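You operate a simulated robot arm through the tools that you are given. There is no shell and no other tool.

You run a simulated robot arm. Do the job below in one go: nothing can be reset, and whatever is moved stays where it is left.

JOB
Pump the brass stove into the green, vent it, then tag it.
Fine: shut its air knob to pump and open it after; hang the tag rail's green tag on it; leave the rail's yellow tags. Where these are worked on the way, their far stop is far enough and under half their travel is too little: air knob.

The check looks at the end state, three seconds after you hand in, the way a careful person would. Anything else that was tipped, shoved, dropped, spilled or broken makes it a failure.

ROBOT AND FRAMES
A 7-joint arm with a two-finger parallel gripper, fixed in place. Base frame: the origin is at the foot of the arm, x ahead of it, y to its left, z up. Lengths are in cm, angles in degrees, forces in N, time in s.
Its first joint turns from -132.0 to 132.0 degrees. Payload 3.91 kg.
The TCP is the grasp point between the finger pads, 3 cm short of the fingertips. In the tool frame z runs along the fingers and y along their closing line. The gripper opens to 11 cm. The fingers are 2 cm wide and 1 cm thick; the gripper's body (4.8 by 11.2 cm) begins 5.5 cm behind the TCP.
Orientation is told as [roll, pitch, yaw] about the base's x, y, z axes, in that order, counted from this pose: with the fingers straight down and closing along the base's y, the tool's x points along the base's -x, its y along +y and its z along -z.

CONTROLS
- The arm moves only by the tool play_rows. Its argument "targets" is a list of rows, each a list of 3 entries, a list of its own where there are three numbers: the shift along the tool's x, y, z in cm, then the turn, a rotation vector about the tool's x, y, z in degrees, then the closure, from 0 (fully open) to 1 (shut). In form: [[[dx, dy, dz], [wx, wy, wz], grip], ...]. A call has 1 to 20 rows; each row shifts and turns the commanded pose from where the row before left it, along the tool's axes as they then stand. Each row takes 0.2 s and may step no farther than 5 cm and 8.6 degrees from the row before; otherwise, or with a gripper value out of range, the whole call is refused. A pose out of reach is approached as far as the arm can. The call stops where the force on the tool passes 90 N (or 10 N more than at its start, if that is more) or the arm is blocked; 0.2 s more then pass. Each finger travels about 10.8 cm/s and halts on what it meets, pressing with about 22 N; the grip force reading is that of the motor and also rises with nothing between the fingers. The clock runs only during rows and for 0.2 s after the last one: add rows that do not move to give the fingers time. The reply holds the time, the measured pose of the TCP, the force on the tool along the base axes, the opening and the grip force, in the units named above and with some noise, with the torque about the TCP (base axes, N m) and any sound that the robot's microphone picked up, and new pictures: "views" is both (left out), scene, wrist or none.
- Cameras (640 x 400 px; columns grow to the right, rows downward): "scene" is fixed at [21.92, -49.86, 135.97]; the picture's right is [0.88, -0.47, 0.00], its down [-0.17, -0.33, -0.93] and it looks along [0.43, 0.82, -0.37] (base axes); focal length 352 px, centre (320, 200). "wrist" rides on the gripper at [7.2, 1.7, -10.3] in the tool frame; the picture's right is [-0.23, 0.97, 0.00], its down [-0.76, -0.18, -0.62] and it looks along [-0.61, -0.14, 0.78] (tool axes); focal length 222 px, centre (320, 200). There is no depth. A picture from a camera that has moved, and an enlarged one, comes with that camera's place and axes in the base frame and with its lens.
- enlarge(camera, box): a new picture of the part [left, top, right, bottom] of that camera's present view, enlarged. The clock stands still meanwhile.
- finish_job(): hands the job in; it is judged then, once.

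Places have to be worked out from the pictures, the camera data and where the tool is seen. Open the gripper and draw the arm clear of the work before you hand the job in, unless the task says otherwise.

The tools are called after "Request:" as a command line: name --argument value ..., lists and objects as JSON in quotes. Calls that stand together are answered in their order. play_rows: Moves the arm, as the interface text tells. Its arguments: {"type":"object","properties":{"targets":{"type":"array"},"views":{"type":"string","enum":["both","scene","wrist","none"]}},"required":["targets"]} The other tools are called the same way: enlarge (camera, box) takes an enlarged picture of a part of a camera's view; finish_job () hands the job in.

At the start:

```text
clock: 0.0
ee_pos: [27.66, 64.3, 121.05]
tool_rot: [0.0, 0.0, 0.1]
ft_force: [0.1, 0.3, 0.2]
torque: [0.01, -0.03, 0.0]
finger_gap: 11.0
gripper_force: 0.1
```

scene: 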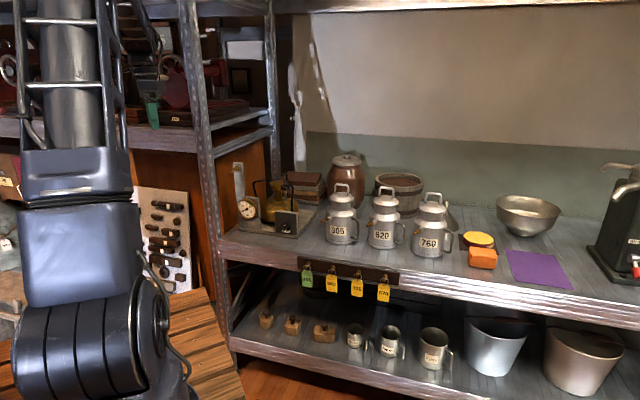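
wrist: 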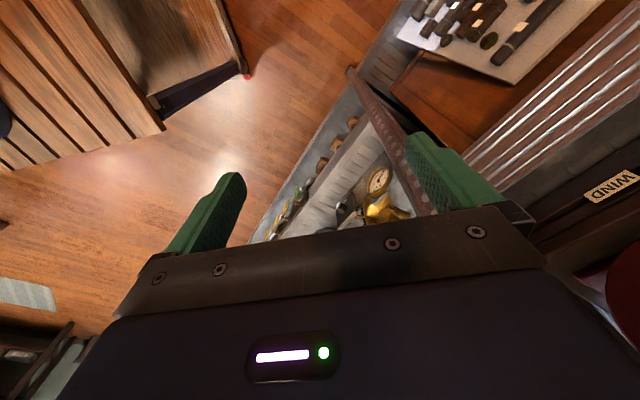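

I'll first look closely at the stove, its gauge and knob, and the tag rail.

Request:
enlarge --camera "scene" --box '[220, 150, 340, 250]'

Request:
enlarge --camera "scene" --box '[280, 240, 420, 320]'

Request:
enlarge --camera "wrist" --box '[240, 100, 440, 240]'

```text
4.00 times, centred on (280, 200) of scene
camera zoom: at [21.92, -49.86, 135.97], right [0.88, -0.47, 0.0], down [-0.17, -0.33, -0.93], along [0.43, 0.82, -0.37], focal length 1408 px, centre (480, 200)
```

zoom: 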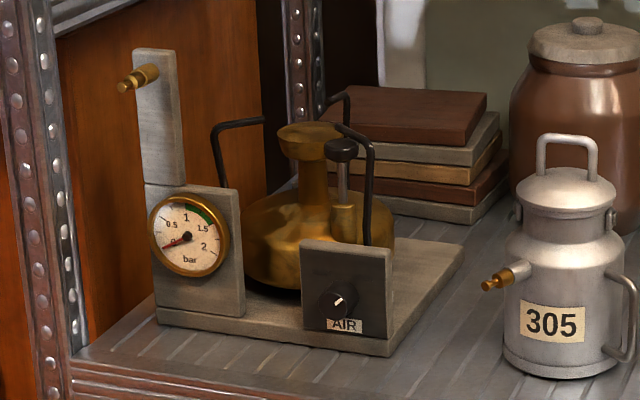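

```text
4.57 times, centred on (350, 280) of scene
camera zoom: at [21.92, -49.86, 135.97], right [0.88, -0.47, 0.0], down [-0.17, -0.33, -0.93], along [0.43, 0.82, -0.37], focal length 1610 px, centre (183, -166)
```

zoom: 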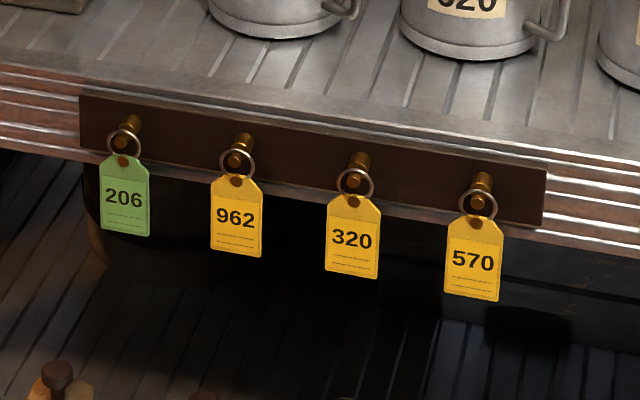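

```text
2.86 times, centred on (340, 170) of wrist
camera zoom: at [20.39, 65.88, 131.36], right [0.23, 0.97, 0.0], down [0.76, -0.18, 0.62], along [0.61, -0.14, -0.78], focal length 635 px, centre (263, 286)
```

zoom: 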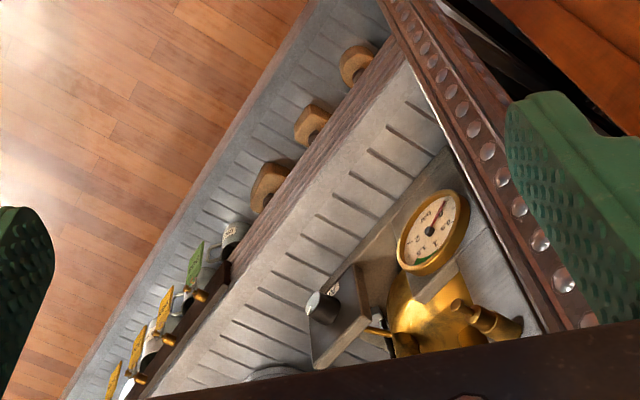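

The stove sits to the left on a shelf whose front runs at about 45° to the base axes, with its gauge near (55, 74, 83) and air knob near (65, 62, 79). I'll shift clear of the shelf post and begin yawing the tool to find out how far the wrist will turn.

Request:
play_rows --targets '[[[-2.65, -3.7, 0], [0, 0, 0], 0], [[-2.65, -3.7, 0], [0, 0, 0], 0], [[-2.65, -3.7, 0], [0, 0, 0], 0], [[-2.65, -3.7, 0], [0, 0, 0], 0], [[0, 0, 0], [0, 0, 8.5], 0], [[0, 0, 0], [0, 0, 8.5], 0], [[0, 0, 0], [0, 0, 8.5], 0], [[0, 0, 0], [0, 0, 8.5], 0], [[0, 0, 0], [0, 0, 8.5], 0], [[0, 0, 0], [0, 0, 8.5], 0], [[0, 0, 0], [0, 0, 8.5], 0], [[0, 0, 0], [0, 0, 8.5], 0], [[0, 0, 0], [0, 0, 0], 0]]'

```text
clock: 2.8
ee_pos: [38.28, 49.48, 120.95]
tool_rot: [0.0, 0.0, -67.9]
ft_force: [-0.9, -0.5, -0.3]
torque: [-0.01, -0.02, 0.0]
finger_gap: 10.99
gripper_force: 0.1
camera wrist: at [37.1, 56.76, 131.37], right [0.99, 0.15, 0.0], down [0.12, -0.77, 0.62], along [0.1, -0.62, -0.78], focal length 222 px, centre (320, 200)
```

scene: 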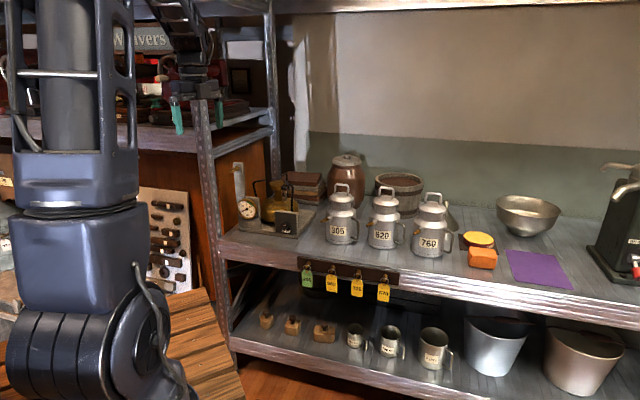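
wrist: 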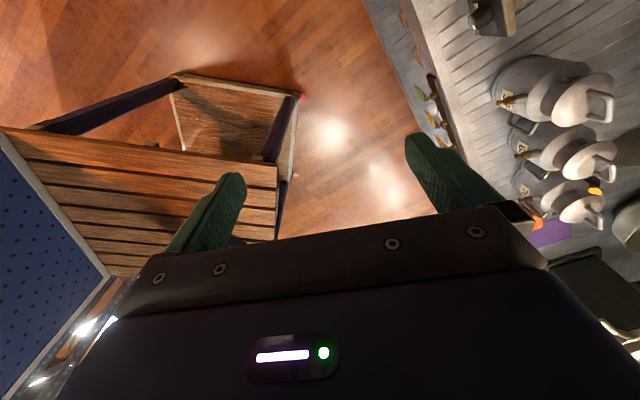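

The yaw works well; I'll continue to yaw -135 so the tool's x faces into the shelf, then pitch up 45° for a view with the camera above the gripper.

Request:
play_rows --targets '[[[0, 0, 0], [0, 0, 8.4], 0], [[0, 0, 0], [0, 0, 8.4], 0], [[0, 0, 0], [0, 0, 8.4], 0], [[0, 0, 0], [0, 0, 8.4], 0], [[0, 0, 0], [0, 0, 8.4], 0], [[0, 0, 0], [0, 0, 8.4], 0], [[0, 0, 0], [0, 0, 8.4], 0], [[0, 0, 0], [0, 0, 8.2], 0], [[0, 0, 0], [0, 7.5, 0], 0], [[0, 0, 0], [0, 7.5, 0], 0], [[0, 0, 0], [0, 7.5, 0], 0], [[0, 0, 0], [0, 7.5, 0], 0], [[0, 0, 0], [0, 7.5, 0], 0], [[0, 0, 0], [0, 7.5, 0], 0], [[0, 0, 0], [0, 0, 0], 0]]'

```text
clock: 6.0
ee_pos: [45.4, 53.81, 117.97]
tool_rot: [-0.1, 45.2, -134.9]
ft_force: [-0.2, 0.4, -0.6]
torque: [0.0, 0.0, 0.0]
finger_gap: 11.0
gripper_force: 0.0
out of reach, approached as far as the arm can: row 9, 10, 11, 12, 13, 14
camera wrist: at [45.06, 50.95, 130.56], right [0.58, -0.8, -0.16], down [-0.82, -0.57, -0.1], along [-0.01, 0.19, -0.98], focal length 222 px, centre (320, 200)
```

scene: 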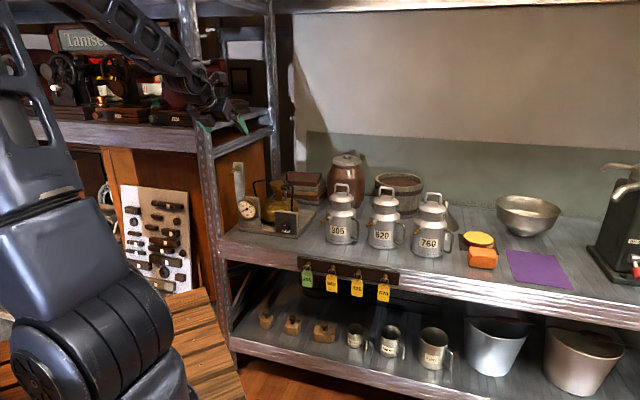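
wrist: 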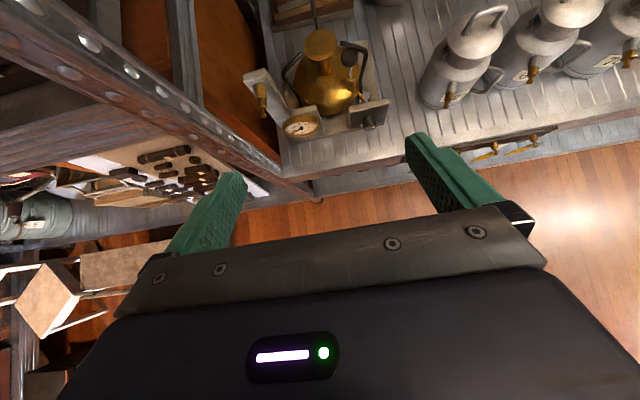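

Now there is a good overhead view of the stove; I'll enlarge it.

Request:
enlarge --camera "wrist" --box '[230, 10, 410, 150]'

Request:
enlarge --camera "wrist" --box '[410, 100, 570, 200]'

Request:
enlarge --camera "scene" --box '[260, 190, 310, 240]'

Request:
enlarge --camera "scene" --box '[230, 155, 280, 225]'

```text
2.86 times, centred on (320, 80) of wrist
camera zoom: at [45.06, 50.95, 130.56], right [0.58, -0.8, -0.16], down [-0.82, -0.57, -0.1], along [-0.01, 0.19, -0.98], focal length 635 px, centre (320, 543)
```

zoom: 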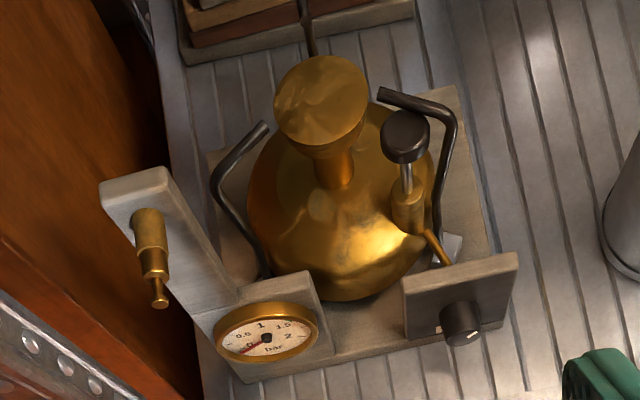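

```text
4.00 times, centred on (490, 150) of wrist
camera zoom: at [45.06, 50.95, 130.56], right [0.58, -0.8, -0.16], down [-0.82, -0.57, -0.1], along [-0.01, 0.19, -0.98], focal length 888 px, centre (-360, 400)
```

zoom: 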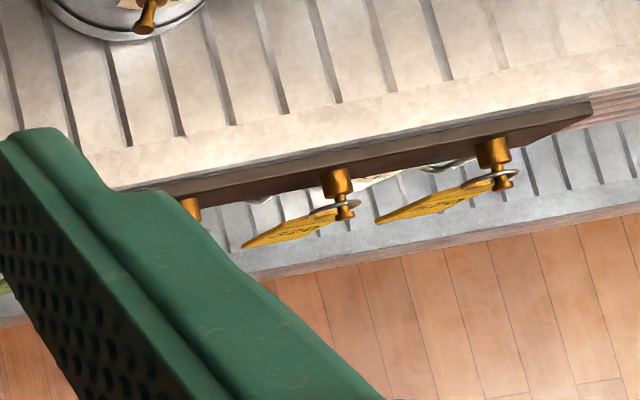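

```text
8.00 times, centred on (285, 215) of scene
camera zoom: at [21.92, -49.86, 135.97], right [0.88, -0.47, 0.0], down [-0.17, -0.33, -0.93], along [0.43, 0.82, -0.37], focal length 2817 px, centre (600, 80)
```

zoom: 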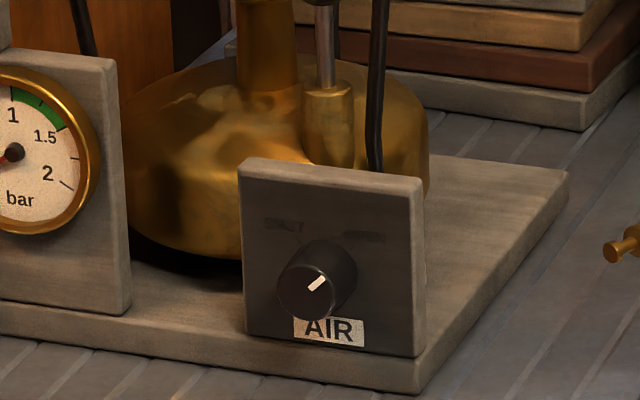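

```text
5.71 times, centred on (255, 190) of scene
camera zoom: at [21.92, -49.86, 135.97], right [0.88, -0.47, 0.0], down [-0.17, -0.33, -0.93], along [0.43, 0.82, -0.37], focal length 2012 px, centre (691, 257)
```

zoom: 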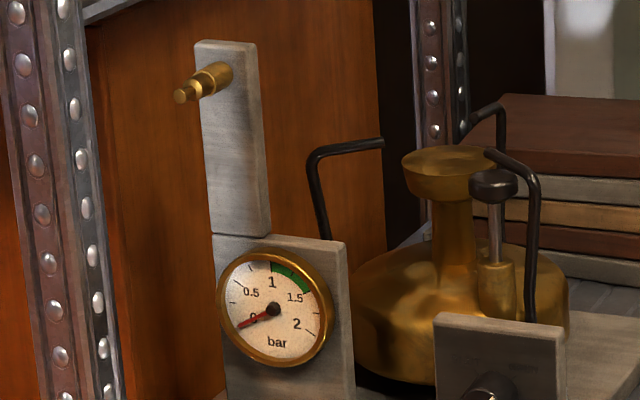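

The panel shows SHUT at the upper left and OPEN at the upper right, and the knob points to OPEN now. The pump cap is near u≈0, v≈99.6, z≈90, where v runs into the shelf and u along it. I'll move forward and down in front of the stove.

Request:
play_rows --targets '[[[-1.19, 1.5, 3.53], [0, 0, 0], 0], [[-1.19, 1.5, 3.53], [0, 0, 0], 0], [[-1.19, 1.5, 3.53], [0, 0, 0], 0], [[-1.19, 1.5, 3.53], [0, 0, 0], 0], [[-1.19, 1.5, 3.53], [0, 0, 0], 0], [[-1.19, 1.5, 3.53], [0, 0, 0], 0], [[0, 0, 0], [0, 0, 0], 0]]'

```text
clock: 7.6
ee_pos: [58.99, 54.26, 98.09]
tool_rot: [0.0, 45.0, -135.2]
ft_force: [3.3, -2.6, -0.1]
torque: [0.17, 0.15, 0.18]
finger_gap: 10.99
gripper_force: 0.0
camera wrist: at [58.66, 51.48, 110.53], right [0.57, -0.8, -0.16], down [-0.82, -0.56, -0.1], along [-0.01, 0.19, -0.98], focal length 222 px, centre (320, 200)
```

scene: 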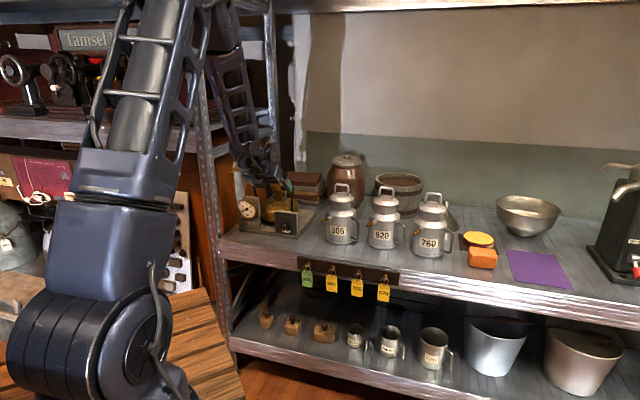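
wrist: 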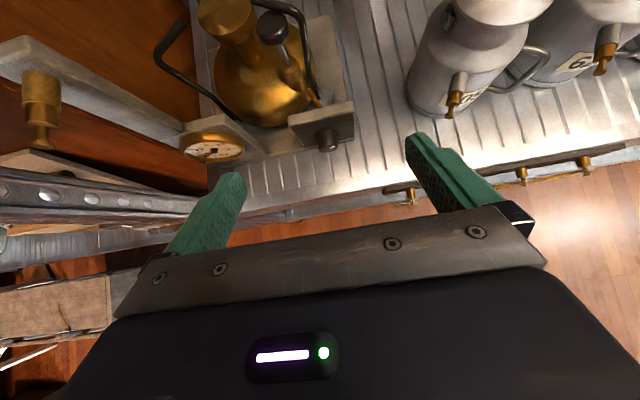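

A small side force showed up, so I'll hold still to see whether it's a real contact or just motion.

Request:
play_rows --targets '[[[0, 0, 0], [0, 0, 0], 0], [[0, 0, 0], [0, 0, 0], 0]]' --views "none"

Request:
enlarge --camera "wrist" --box '[140, 0, 380, 180]'

Request:
enlarge --camera "scene" --box '[190, 60, 330, 240]'

```text
clock: 8.2
ee_pos: [58.8, 54.42, 98.15]
tool_rot: [0.0, 45.0, -135.0]
ft_force: [-0.3, 0.5, -0.3]
torque: [-0.01, 0.0, -0.01]
finger_gap: 11.0
gripper_force: 0.0
```

```text
2.22 times, centred on (260, 90) of wrist
camera zoom: at [58.37, 51.69, 110.57], right [0.58, -0.8, -0.16], down [-0.82, -0.57, -0.1], along [-0.01, 0.19, -0.98], focal length 494 px, centre (453, 444)
```

zoom: 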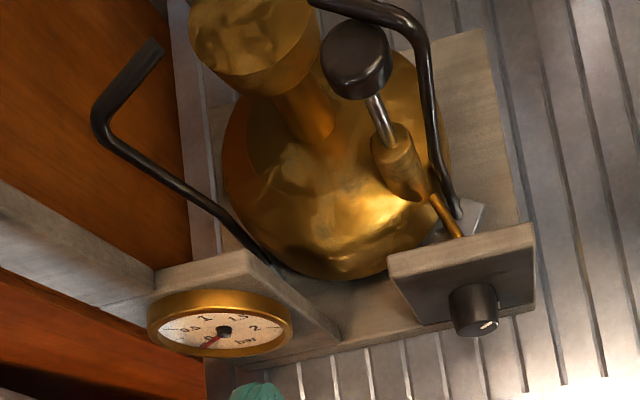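

```text
2.22 times, centred on (260, 150) of scene
camera zoom: at [21.92, -49.86, 135.97], right [0.88, -0.47, 0.0], down [-0.17, -0.33, -0.93], along [0.43, 0.82, -0.37], focal length 782 px, centre (453, 311)
```

zoom: 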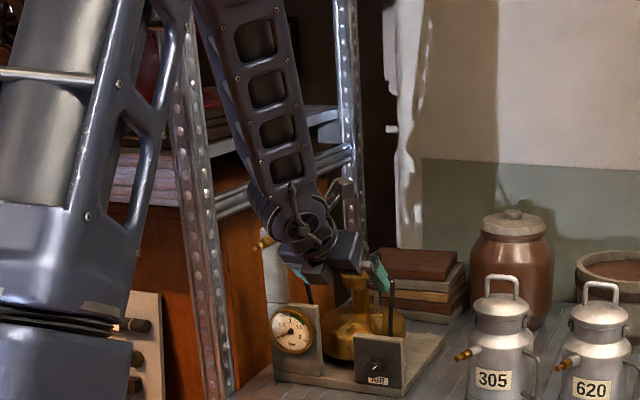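

The force was only a transient. The knob face is near u=3.0, v=89.6, z=77.8 and the panel near v=91.6, so I'll pitch to horizontal and come down to knob height with the fingers half closed.

Request:
play_rows --targets '[[[0, 0, 0], [0, 7.5, 0], 0.2], [[0, 0, 0], [0, 7.5, 0], 0.4], [[0, 0, 0], [0, 7.5, 0], 0.45], [[0, 0, 0], [0, 7.5, 0], 0.45], [[0, 0, 0], [0, 7.5, 0], 0.45], [[0, 0, 0], [0, 7.5, 0], 0.45], [[-4, 0, 0], [0, 0, 0], 0.45], [[-4, 0, 0], [0, 0, 0], 0.45], [[-4, 0, 0], [0, 0, 0], 0.45], [[0, 0, 0], [0, 0, 0], 0.45]]'

```text
clock: 10.4
ee_pos: [58.92, 54.35, 85.91]
tool_rot: [-162.5, 90.0, 62.4]
ft_force: [0.4, 0.1, 0.1]
torque: [-0.01, 0.02, 0.03]
finger_gap: 6.06
gripper_force: 0.0
camera wrist: at [52.7, 45.82, 93.24], right [0.69, -0.69, -0.23], down [-0.57, -0.32, -0.76], along [0.45, 0.65, -0.61], focal length 222 px, centre (320, 200)
```

scene: 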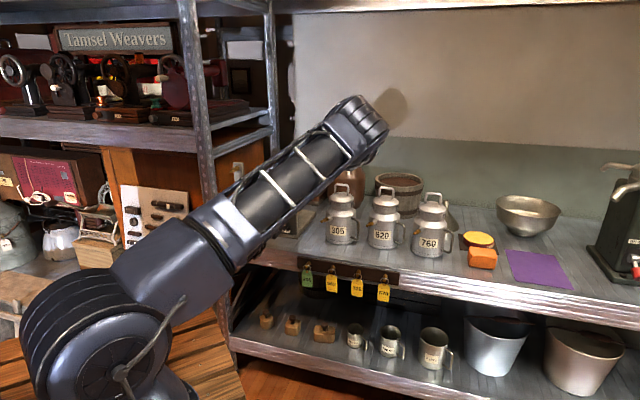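
wrist: 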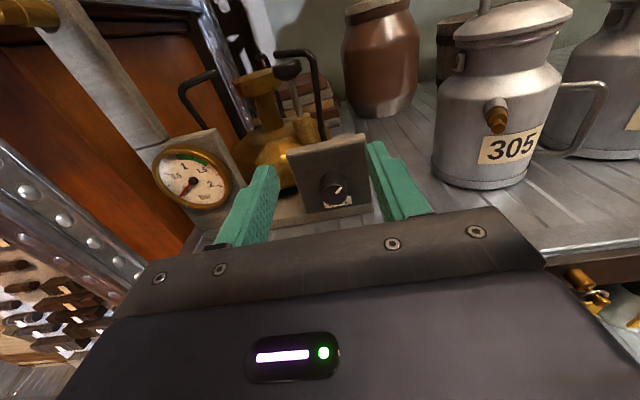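

The wrist view now faces the panel; I'll enlarge it to read the knob and gauge.

Request:
enlarge --camera "wrist" --box '[240, 120, 440, 260]'

Request:
enlarge --camera "wrist" --box '[140, 120, 260, 230]'

```text
2.86 times, centred on (340, 190) of wrist
camera zoom: at [52.7, 45.82, 93.24], right [0.69, -0.69, -0.23], down [-0.57, -0.32, -0.76], along [0.45, 0.65, -0.61], focal length 635 px, centre (263, 229)
```

zoom: 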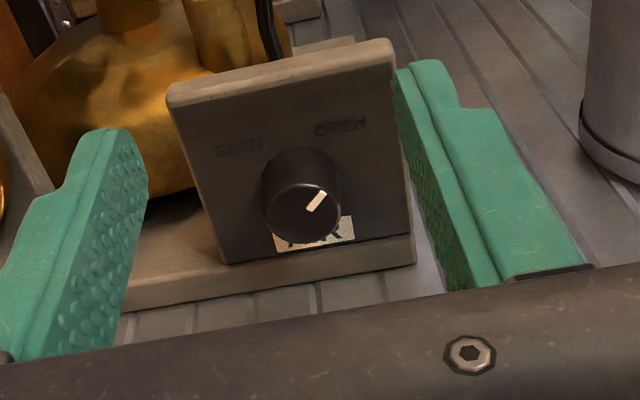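

```text
3.64 times, centred on (200, 175) of wrist
camera zoom: at [52.7, 45.82, 93.24], right [0.69, -0.69, -0.23], down [-0.57, -0.32, -0.76], along [0.45, 0.65, -0.61], focal length 808 px, centre (756, 291)
```

zoom: 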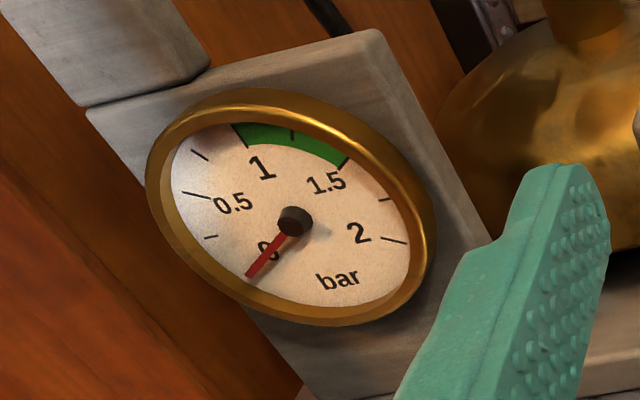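

Pointer at OPEN (about 45° right), SHUT about 45° left, gauge at 0; knob axis at u≈2.97, z≈77.9. I'll lower to its height, pre-roll 25° clockwise, and advance so the fingertips straddle the knob.

Request:
play_rows --targets '[[[-4, -0.13, 0], [0, 0, 0], 0.45], [[-4, -0.12, 0], [0, 0, 0], 0.45], [[0, 0, 0], [0, 0, 8.33], 0.45], [[0, 0, 0], [0, 0, 8.33], 0.45], [[0, 0, 0], [0, 0, 8.34], 0.45], [[0, 0, 2.6], [0, 0, 0], 0.45], [[0, 0, 2.6], [0, 0, 0], 0.45], [[0, 0, 2.0], [0, 0, 0], 0.45], [[0, 0, 0.6], [0, 0, 0], 0.45], [[0, 0, 0], [0, 0, 0], 0.45]]'

Request:
enlarge --camera "wrist" --box '[240, 100, 440, 240]'

```text
clock: 12.6
ee_pos: [64.11, 60.06, 78.08]
tool_rot: [-90.0, 65.0, 135.0]
ft_force: [-0.2, 0.2, 0.1]
torque: [0.01, 0.01, -0.02]
finger_gap: 6.03
gripper_force: 0.0
camera wrist: at [60.06, 49.55, 84.0], right [0.56, -0.56, -0.62], down [-0.78, -0.1, -0.62], along [0.28, 0.83, -0.49], focal length 222 px, centre (320, 200)
```

scene: 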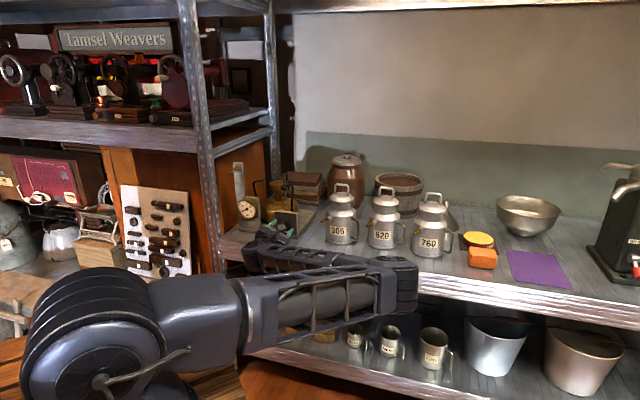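
wrist: 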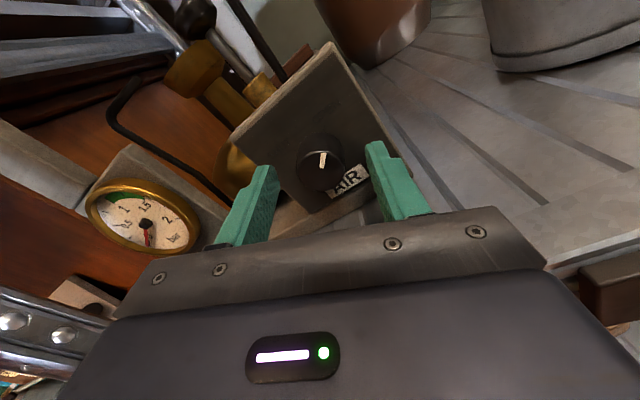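

```text
2.86 times, centred on (340, 170) of wrist
camera zoom: at [60.06, 49.55, 84.0], right [0.56, -0.56, -0.62], down [-0.78, -0.1, -0.62], along [0.28, 0.83, -0.49], focal length 635 px, centre (263, 286)
```

zoom: 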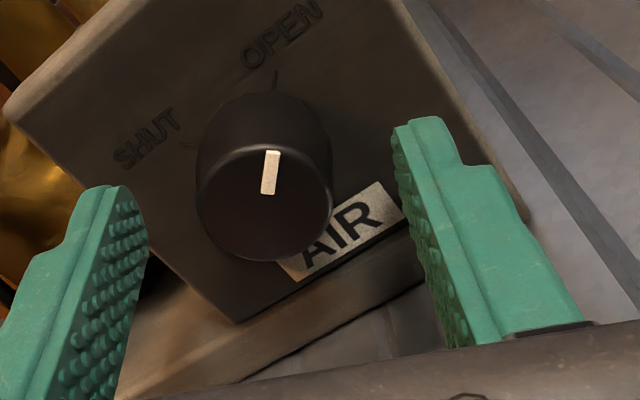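

The pointer sits on the OPEN tick, with the SHUT tick about 90° counterclockwise. The knob is centred between the fingers, so I'll close on it and turn 50° counterclockwise.

Request:
play_rows --targets '[[[0, 0, 0], [0, 0, 0], 0.8], [[0, 0, 0], [0, 0, 0], 1], [[0, 0, 0], [0, 0, 0], 1], [[0, 0, 0], [0, 0, -8.33], 1], [[0, 0, 0], [0, 0, -8.33], 1], [[0, 0, 0], [0, 0, -8.33], 1], [[0, 0, 0], [0, 0, -8.33], 1], [[0, 0, 0], [0, 0, -8.33], 1], [[0, 0, 0], [0, 0, -8.35], 1], [[0, 0, 0], [0, 0, 0], 1]]'

Request:
enlarge --camera "wrist" --box '[240, 100, 440, 240]'

```text
clock: 14.8
ee_pos: [64.23, 59.93, 78.09]
tool_rot: [90.0, 64.9, -45.1]
ft_force: [17.4, -25.3, -7.6]
torque: [-0.08, 0.13, -0.97]
finger_gap: 3.03
gripper_force: 45.2
camera wrist: at [55.84, 53.77, 85.4], right [0.69, -0.69, 0.21], down [-0.33, -0.55, -0.77], along [0.64, 0.46, -0.61], focal length 222 px, centre (320, 200)
```

scene: 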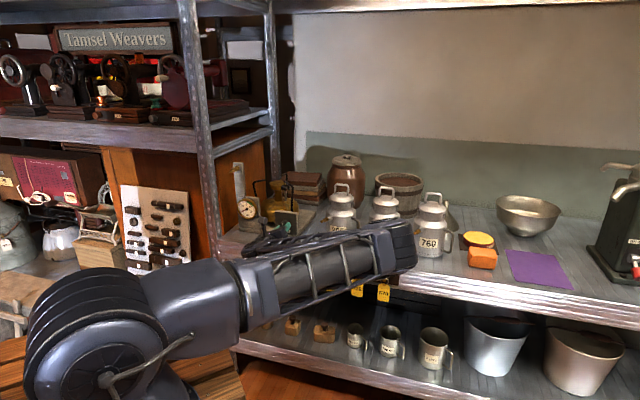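
wrist: 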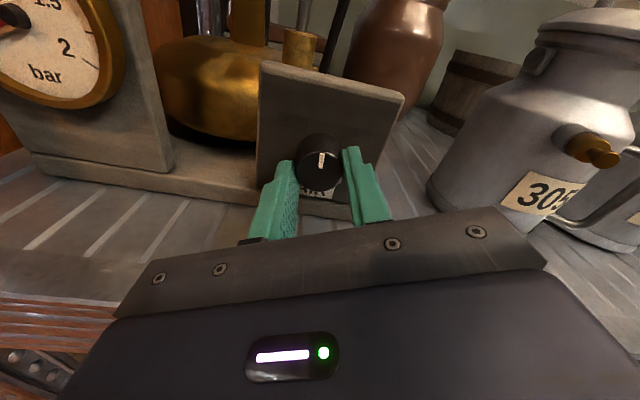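

```text
2.86 times, centred on (340, 170) of wrist
camera zoom: at [55.84, 53.77, 85.4], right [0.69, -0.69, 0.21], down [-0.33, -0.55, -0.77], along [0.64, 0.46, -0.61], focal length 635 px, centre (263, 286)
```

zoom: 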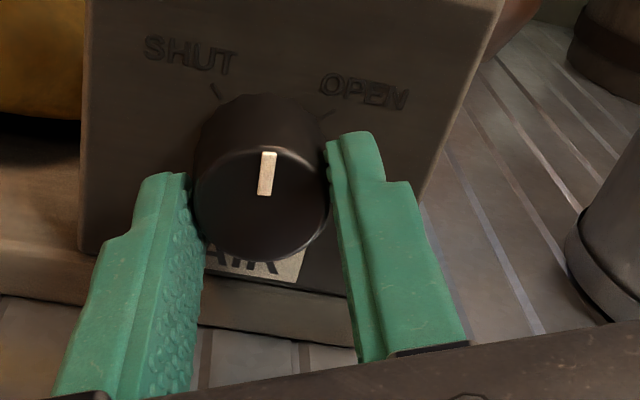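

The knob turned 50°, and a sideways force shows its axis is about 0.17 cm to the right of my line. I'll release, roll back, correct the offset, regrip and turn the rest of the way.

Request:
play_rows --targets '[[[0, 0, 0], [0, 0, 0], 0.5], [[0, 0, 0], [0, 0, 0], 0.5], [[0, 0, 0], [0, 0, 8.33], 0.5], [[0, 0, 0], [0, 0, 8.33], 0.5], [[0, 0, 0], [0, 0, 8.33], 0.5], [[0, 0, 0], [0, 0, 8.33], 0.5], [[0, 0, 0], [0, 0, 8.33], 0.5], [[0.07, 0.15, 0], [0, 0, 8.35], 0.5], [[0, 0, 0], [0, 0, 0], 1], [[0, 0, 0], [0, 0, 0], 1], [[0, 0, 0], [0, 0, 0], 1], [[0, 0, 0], [0, 0, -8.33], 1], [[0, 0, 0], [0, 0, -8.33], 1], [[0, 0, 0], [0, 0, -8.33], 1], [[0, 0, 0], [0, 0, -8.33], 1], [[0, 0, 0], [0, 0, -7], 1], [[0, 0, 0], [0, 0, 0], 1]]'

Request:
enlarge --camera "wrist" --box '[240, 100, 440, 240]'

```text
clock: 18.4
ee_pos: [64.2, 60.04, 78.1]
tool_rot: [90.0, 74.5, -45.0]
ft_force: [-7.9, 1.7, 1.8]
torque: [0.58, 0.45, 0.24]
finger_gap: 3.03
gripper_force: 44.6
camera wrist: at [56.69, 52.85, 85.57], right [0.71, -0.71, 0.04], down [-0.42, -0.46, -0.78], along [0.57, 0.54, -0.62], focal length 222 px, centre (320, 200)
```

scene: 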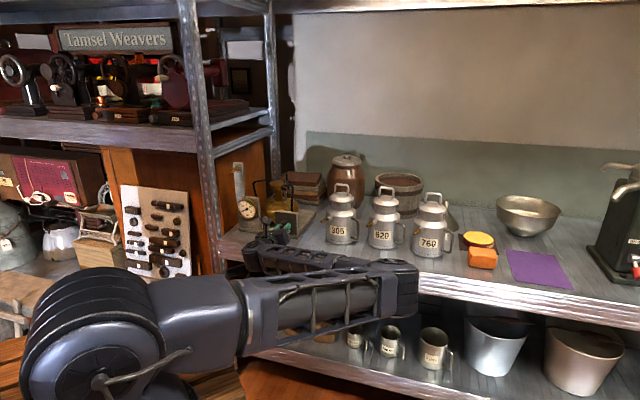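
wrist: 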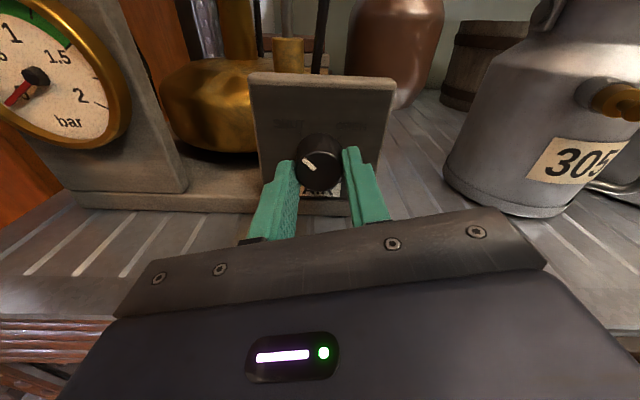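

```text
2.86 times, centred on (340, 170) of wrist
camera zoom: at [56.69, 52.85, 85.57], right [0.71, -0.71, 0.04], down [-0.42, -0.46, -0.78], along [0.57, 0.54, -0.62], focal length 635 px, centre (263, 286)
```

zoom: 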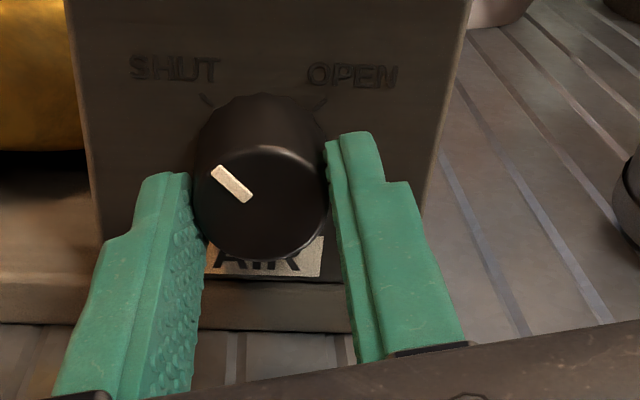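

The pointer is on the SHUT tick and the reaction torque shows it hit the stop. I'll release, back out, roll level, rise and pitch down to 45° to look at the pump.

Request:
play_rows --targets '[[[0, 0, 0], [0, 0, 0], 0.5], [[0, 0, 0], [0, 0, 0], 0.5], [[0, 0, -4.5], [0, 0, 0], 0.5], [[0, 0, -4.5], [0, 0, 0], 0.5], [[0, 0, 0], [0, 0, 7.75], 0.5], [[0, 0, 0], [0, 0, 7.75], 0.5], [[4.5, 0, 0], [0, 0, 0], 0.7], [[4.5, 0, 0], [0, 0, 0], 1], [[4.5, 0, 0], [0, 0, 0], 1], [[4.5, 0, 0], [0, 0, 0], 1], [[4.5, 0, 0], [0, 0, 0], 1], [[0, 0, 0], [0, -7.5, 0], 1], [[0, 0, 0], [0, -7.5, 0], 1], [[0, 0, 0], [0, -7.5, 0], 1], [[0, 0, 0], [0, -7.5, 0], 1], [[0, 0, 0], [0, -7.5, 0], 1], [[0, 0, 0], [0, -7.5, 0], 1], [[0, 0, 0], [0, 0, 0], 1]]'

Request:
enlarge --camera "wrist" --box '[200, 0, 400, 140]'

```text
clock: 22.2
ee_pos: [57.98, 53.53, 100.49]
tool_rot: [-0.4, 44.8, -135.1]
ft_force: [0.2, 0.1, -0.5]
torque: [0.03, -0.01, 0.02]
finger_gap: 0.0
gripper_force: 21.4
camera wrist: at [57.6, 50.76, 113.08], right [0.58, -0.8, -0.16], down [-0.82, -0.57, -0.1], along [-0.02, 0.19, -0.98], focal length 222 px, centre (320, 200)
```

scene: 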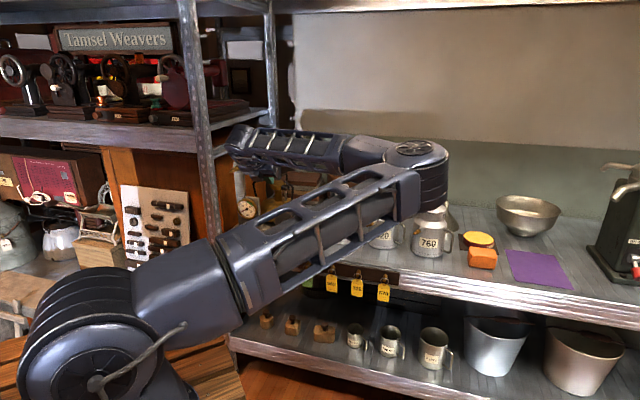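
wrist: 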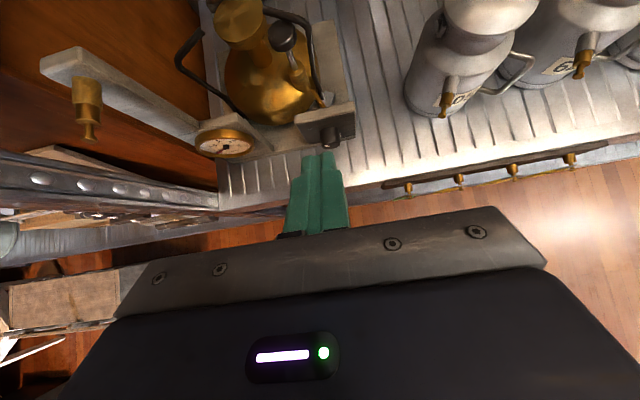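

```text
2.86 times, centred on (300, 70) of wrist
camera zoom: at [57.6, 50.76, 113.08], right [0.58, -0.8, -0.16], down [-0.82, -0.57, -0.1], along [-0.02, 0.19, -0.98], focal length 635 px, centre (377, 571)
```

zoom: 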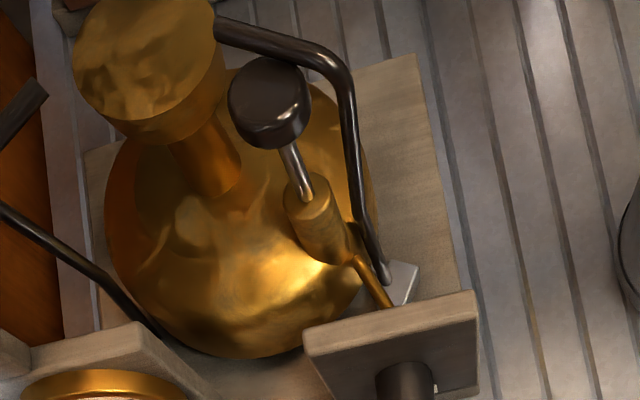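

The pump cap is around u=0.3, v=99.3, z=90.2, with the pot-support wire about 1.7 cm beyond its centre. I'll move the closed fingertips over the near-left part of the cap, still a few centimetres above it.

Request:
play_rows --targets '[[[2.03, -0.69, 3.16], [0, 0, 0], 1], [[2.03, -0.69, 3.16], [0, 0, 0], 1], [[2.03, -0.69, 3.16], [0, 0, 0], 1], [[2.03, -0.69, 3.16], [0, 0, 0], 1], [[2.03, -0.69, 3.16], [0, 0, 0], 1], [[0, 0, 0], [0, 0, 0], 1]]'

Request:
enlarge --camera "wrist" --box '[240, 100, 400, 212]'

Request:
enlarge --camera "scene" --box '[220, 130, 340, 250]'

```text
clock: 23.6
ee_pos: [68.36, 69.11, 96.49]
tool_rot: [-0.4, 44.9, -135.2]
ft_force: [1.0, 0.6, 0.2]
torque: [0.0, 0.0, 0.0]
finger_gap: 0.01
gripper_force: 21.7
camera wrist: at [68.1, 66.24, 109.06], right [0.58, -0.8, -0.16], down [-0.82, -0.57, -0.1], along [-0.01, 0.19, -0.98], focal length 222 px, centre (320, 200)
```

scene: 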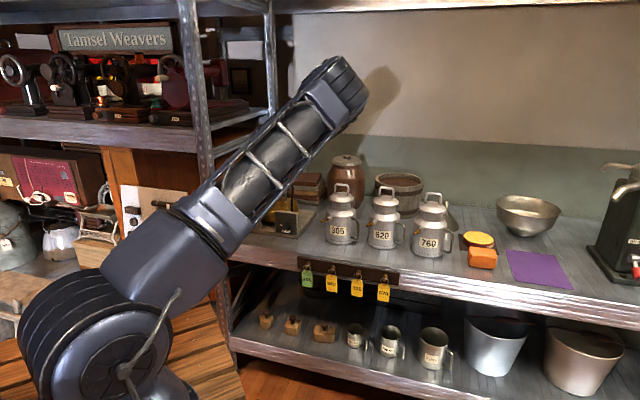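
wrist: 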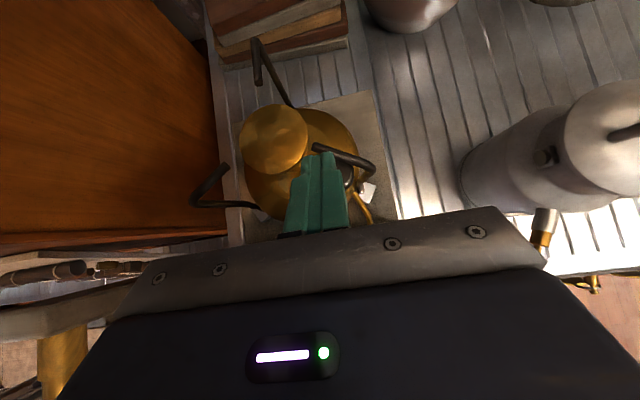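

```text
3.57 times, centred on (320, 156) of wrist
camera zoom: at [68.1, 66.24, 109.06], right [0.58, -0.8, -0.16], down [-0.82, -0.57, -0.1], along [-0.01, 0.19, -0.98], focal length 793 px, centre (320, 357)
```

zoom: 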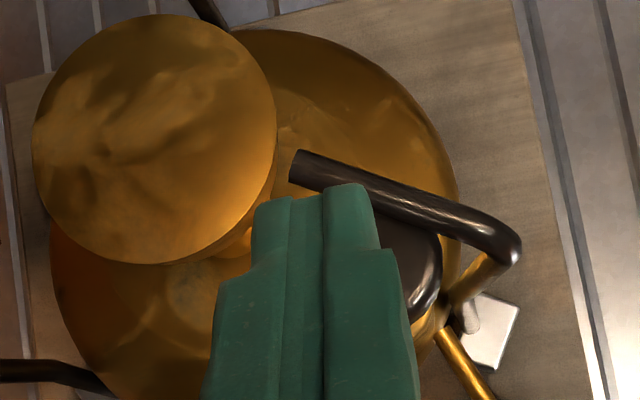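

```text
3.33 times, centred on (280, 190) of scene
camera zoom: at [21.92, -49.86, 135.97], right [0.88, -0.47, 0.0], down [-0.17, -0.33, -0.93], along [0.43, 0.82, -0.37], focal length 1174 px, centre (453, 233)
```

zoom: 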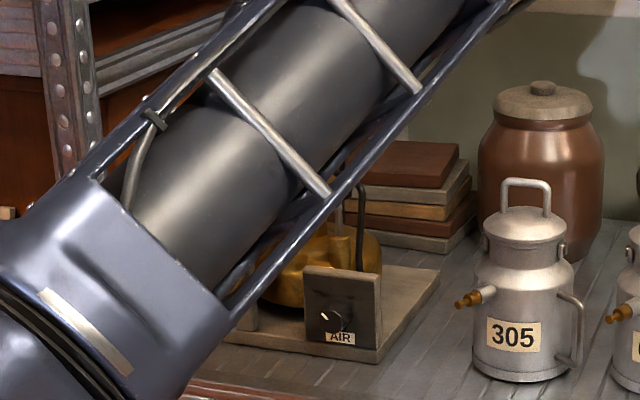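

The cap sits just right of the fingertips with the wire about 1.4 cm beyond its centre, so I'll shift slightly back for clearance, then descend slowly and press.

Request:
play_rows --targets '[[[-0.21, 0.13, -0.21], [0, 0, 0], 1], [[-0.707, 0, 0.707], [0, 0, 0], 1], [[-0.707, 0, 0.707], [0, 0, 0], 1], [[-0.707, 0, 0.707], [0, 0, 0], 1], [[-0.354, 0, 0.354], [0, 0, 0], 1], [[-0.354, 0, 0.354], [0, 0, 0], 1], [[-0.354, 0, 0.354], [0, 0, 0], 1], [[-0.354, 0, 0.354], [0, 0, 0], 1], [[0, 0, 0], [0, 0, 0], 1]]'

Request:
enlarge --camera "wrist" --box '[240, 100, 400, 212]'

```text
clock: 25.6
ee_pos: [68.31, 68.72, 91.77]
tool_rot: [-0.3, 45.0, -135.1]
ft_force: [-0.6, 0.7, 3.1]
torque: [0.02, -0.06, 0.06]
finger_gap: 0.0
gripper_force: 22.5
camera wrist: at [67.97, 65.93, 104.16], right [0.58, -0.8, -0.16], down [-0.82, -0.57, -0.1], along [-0.01, 0.19, -0.98], focal length 222 px, centre (320, 200)
```

scene: 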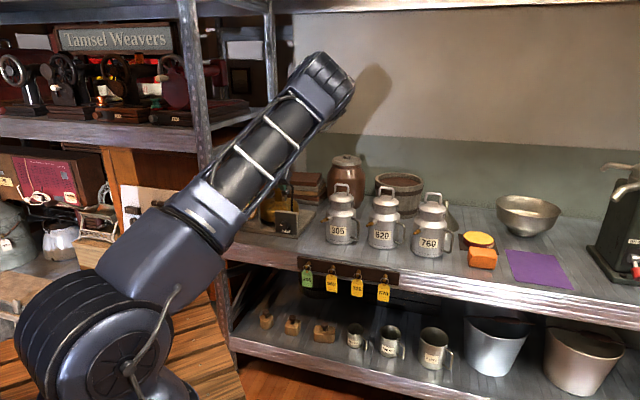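
wrist: 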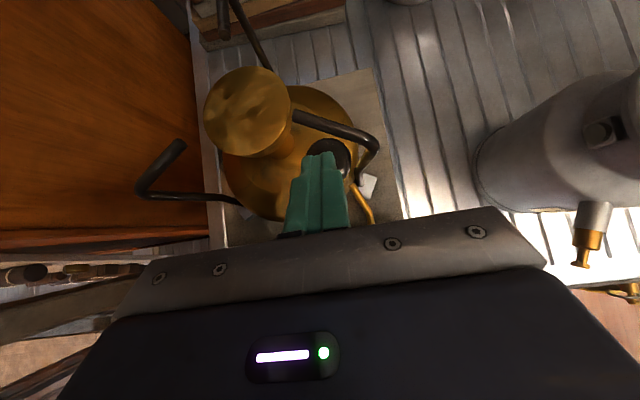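

```text
3.57 times, centred on (320, 156) of wrist
camera zoom: at [67.97, 65.93, 104.16], right [0.58, -0.8, -0.16], down [-0.82, -0.57, -0.1], along [-0.01, 0.19, -0.98], focal length 793 px, centre (320, 357)
```

zoom: 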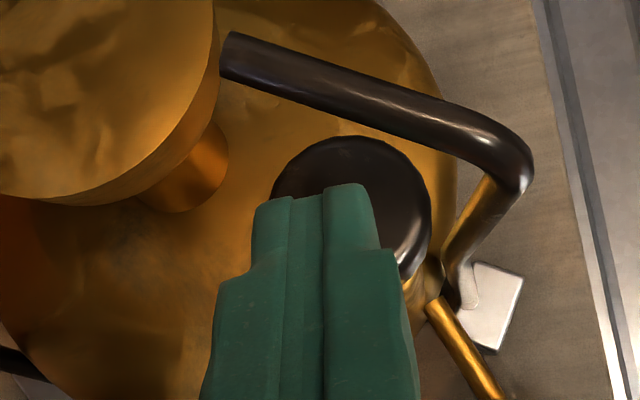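

The tips are on the cap with light resistance (3 N) and clear of the wire. I'll continue the stroke another 3.5 cm.

Request:
play_rows --targets '[[[-0.354, 0, 0.354], [0, 0, 0], 1], [[-0.354, 0, 0.354], [0, 0, 0], 1], [[-0.354, 0, 0.354], [0, 0, 0], 1], [[-0.354, 0, 0.354], [0, 0, 0], 1], [[-0.354, 0, 0.354], [0, 0, 0], 1], [[-0.354, 0, 0.354], [0, 0, 0], 1], [[-0.354, 0, 0.354], [0, 0, 0], 1], [[0, 0, 0], [0, 0, 0], 1]]'

Request:
enlarge --camera "wrist" --box '[200, 60, 440, 228]'

Request:
enlarge --camera "scene" --box '[220, 130, 340, 250]'

```text
clock: 27.1
ee_pos: [68.55, 69.03, 89.76]
tool_rot: [-0.5, 46.0, -135.2]
ft_force: [4.8, 9.2, 33.7]
torque: [0.6, -0.49, 0.02]
finger_gap: 0.0
gripper_force: 22.3
stopped in row 7: the force on the tool passed its limit at 96 N (the readings are from after the stop); the commanded pose is now the measured one
camera wrist: at [68.06, 66.12, 102.25], right [0.58, -0.8, -0.17], down [-0.82, -0.57, -0.11], along [0.0, 0.2, -0.98], focal length 222 px, centre (320, 200)
```

scene: 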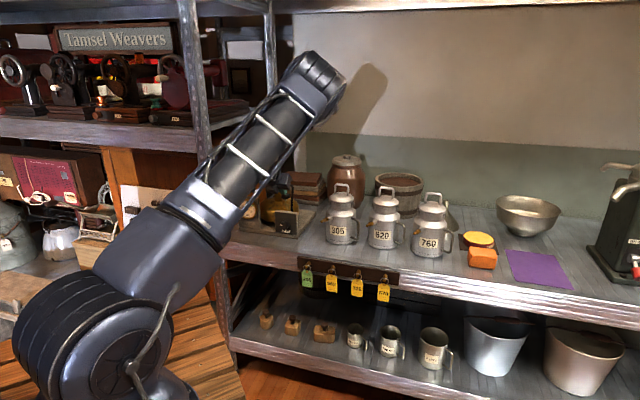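
wrist: 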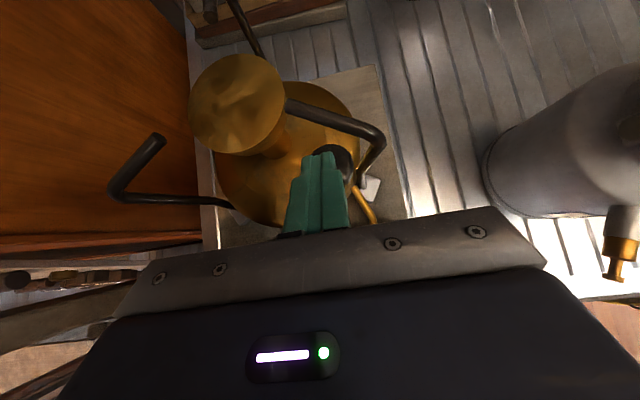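

```text
2.38 times, centred on (320, 144) of wrist
camera zoom: at [68.06, 66.12, 102.25], right [0.58, -0.8, -0.17], down [-0.82, -0.57, -0.11], along [0.0, 0.2, -0.98], focal length 529 px, centre (320, 333)
```

zoom: 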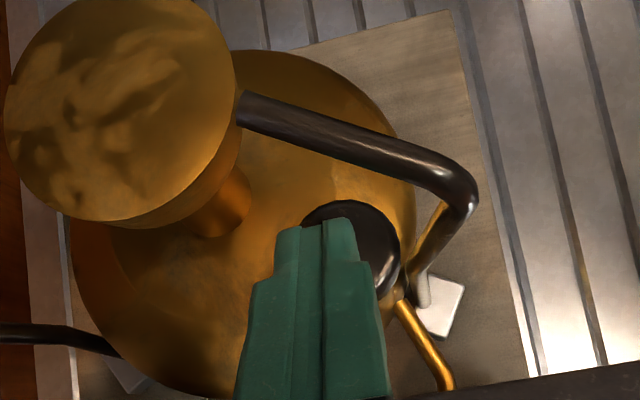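

```text
3.33 times, centred on (280, 190) of scene
camera zoom: at [21.92, -49.86, 135.97], right [0.88, -0.47, 0.0], down [-0.17, -0.33, -0.93], along [0.43, 0.82, -0.37], focal length 1174 px, centre (453, 233)
```

zoom: 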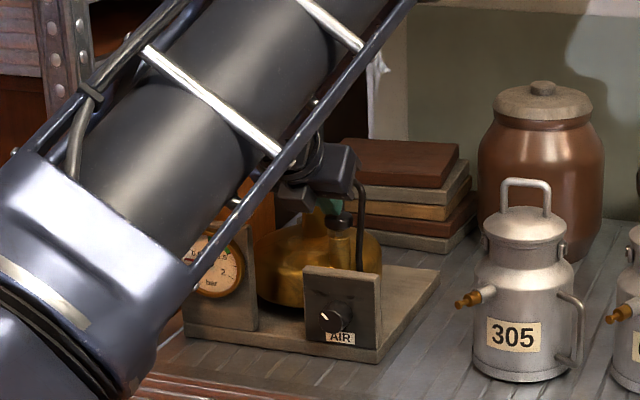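

The plunger bottomed at about 3.3 cm of stroke. I'll raise straight up to see whether it springs back.

Request:
play_rows --targets '[[[0.707, 0, -0.707], [0, 0, 0], 1], [[0.707, 0, -0.707], [0, 0, 0], 1], [[0.707, 0, -0.707], [0, 0, 0], 1], [[0.707, 0, -0.707], [0, 0, 0], 1], [[0.707, 0, -0.707], [0, 0, 0], 1], [[0, 0, 0], [0, 0, 0], 1]]'

Request:
enlarge --camera "wrist" --box '[200, 60, 440, 228]'

Request:
enlarge --camera "scene" --box '[220, 130, 340, 250]'

```text
clock: 28.5
ee_pos: [68.51, 68.85, 94.33]
tool_rot: [-0.2, 45.6, -135.1]
ft_force: [-0.9, -0.2, -1.0]
torque: [0.0, 0.0, 0.03]
finger_gap: 0.0
gripper_force: 21.7
camera wrist: at [68.03, 66.01, 106.69], right [0.58, -0.8, -0.17], down [-0.82, -0.57, -0.11], along [-0.01, 0.2, -0.98], focal length 222 px, centre (320, 200)
```

scene: 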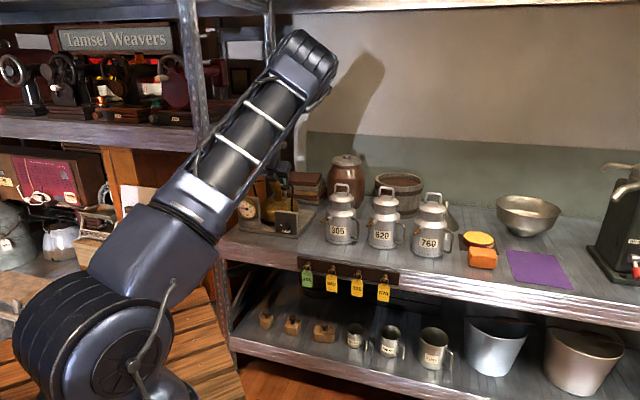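
wrist: 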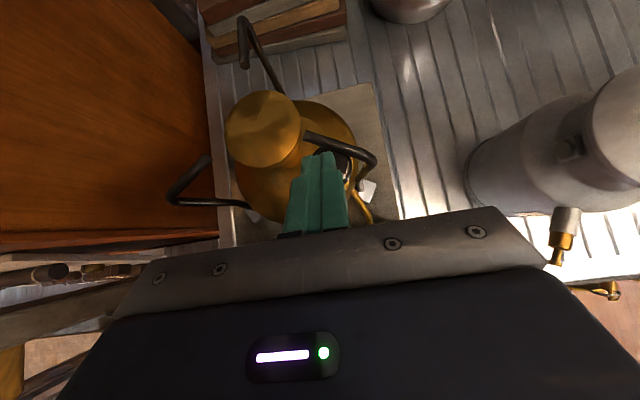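

```text
2.38 times, centred on (320, 144) of wrist
camera zoom: at [68.03, 66.01, 106.69], right [0.58, -0.8, -0.17], down [-0.82, -0.57, -0.11], along [-0.01, 0.2, -0.98], focal length 529 px, centre (320, 333)
```

zoom: 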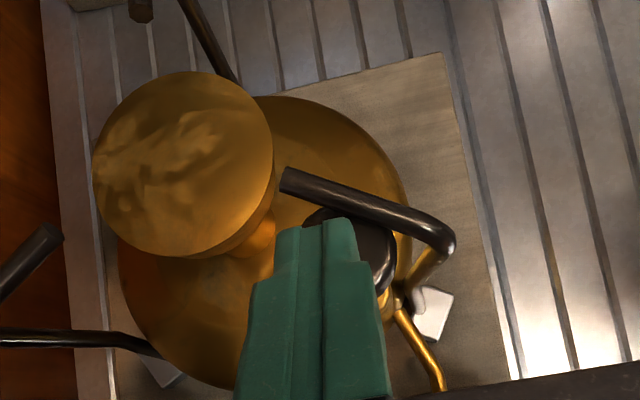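

```text
3.33 times, centred on (280, 190) of scene
camera zoom: at [21.92, -49.86, 135.97], right [0.88, -0.47, 0.0], down [-0.17, -0.33, -0.93], along [0.43, 0.82, -0.37], focal length 1174 px, centre (453, 233)
```

zoom: 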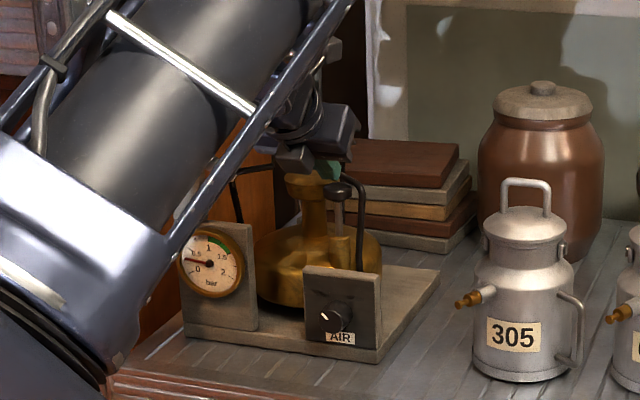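

The plunger sprang back and the gauge is visible; I'll read it.

Request:
enlarge --camera "scene" --box '[232, 190, 272, 225]'

```text
11.43 times, centred on (252, 208) of scene
camera zoom: at [21.92, -49.86, 135.97], right [0.88, -0.47, 0.0], down [-0.17, -0.33, -0.93], along [0.43, 0.82, -0.37], focal length 4024 px, centre (1097, 114)
```

zoom: 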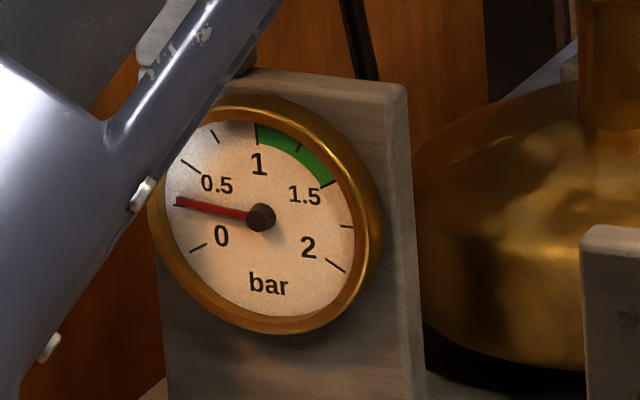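

One full stroke gave about 0.25 bar, so roughly five strokes should land mid-green. Second stroke now, stopping just at the bottom.

Request:
play_rows --targets '[[[-0.89, -0.05, 0.65], [0, 0, 0], 1], [[-0.785, 0, 0.77], [0, 0, 0], 1], [[-0.785, 0, 0.77], [0, 0, 0], 1], [[-0.785, 0, 0.77], [0, 0, 0], 1], [[0, 0, 0], [0, 0, 0], 1], [[0.785, 0, -0.77], [0, 0, 0], 1], [[0.785, 0, -0.77], [0, 0, 0], 1], [[0.785, 0, -0.77], [0, 0, 0], 1], [[0.785, 0, -0.77], [0, 0, 0], 1], [[0, 0, 0], [0, 0, 0], 1]]' --views "scene"

Request:
enlarge --camera "scene" --box '[232, 190, 272, 225]'

```text
clock: 30.7
ee_pos: [68.24, 68.77, 94.33]
tool_rot: [-0.3, 45.6, -135.0]
ft_force: [0.2, 0.6, 0.6]
torque: [0.01, 0.02, -0.02]
finger_gap: 0.0
gripper_force: 22.3
```

scene: 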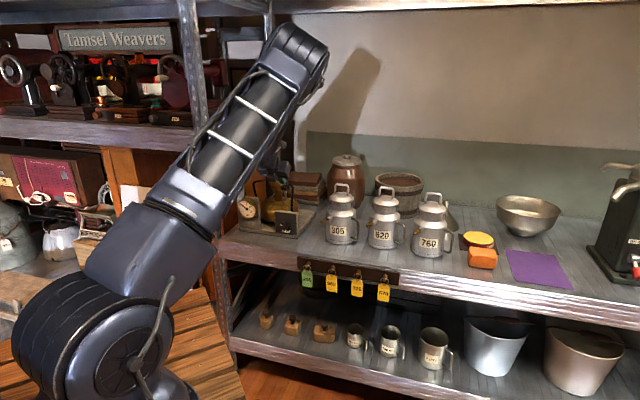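

```text
11.43 times, centred on (252, 208) of scene
camera zoom: at [21.92, -49.86, 135.97], right [0.88, -0.47, 0.0], down [-0.17, -0.33, -0.93], along [0.43, 0.82, -0.37], focal length 4024 px, centre (1097, 114)
```

zoom: 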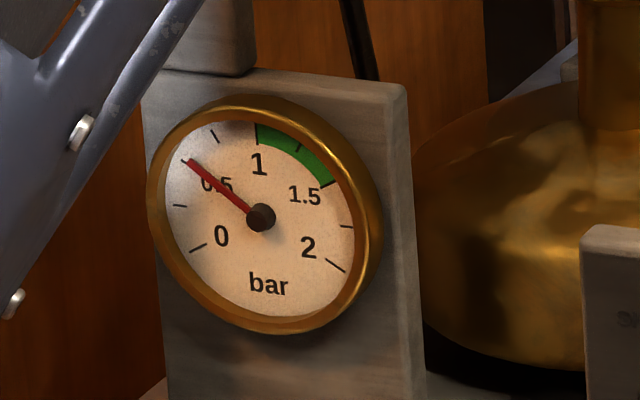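

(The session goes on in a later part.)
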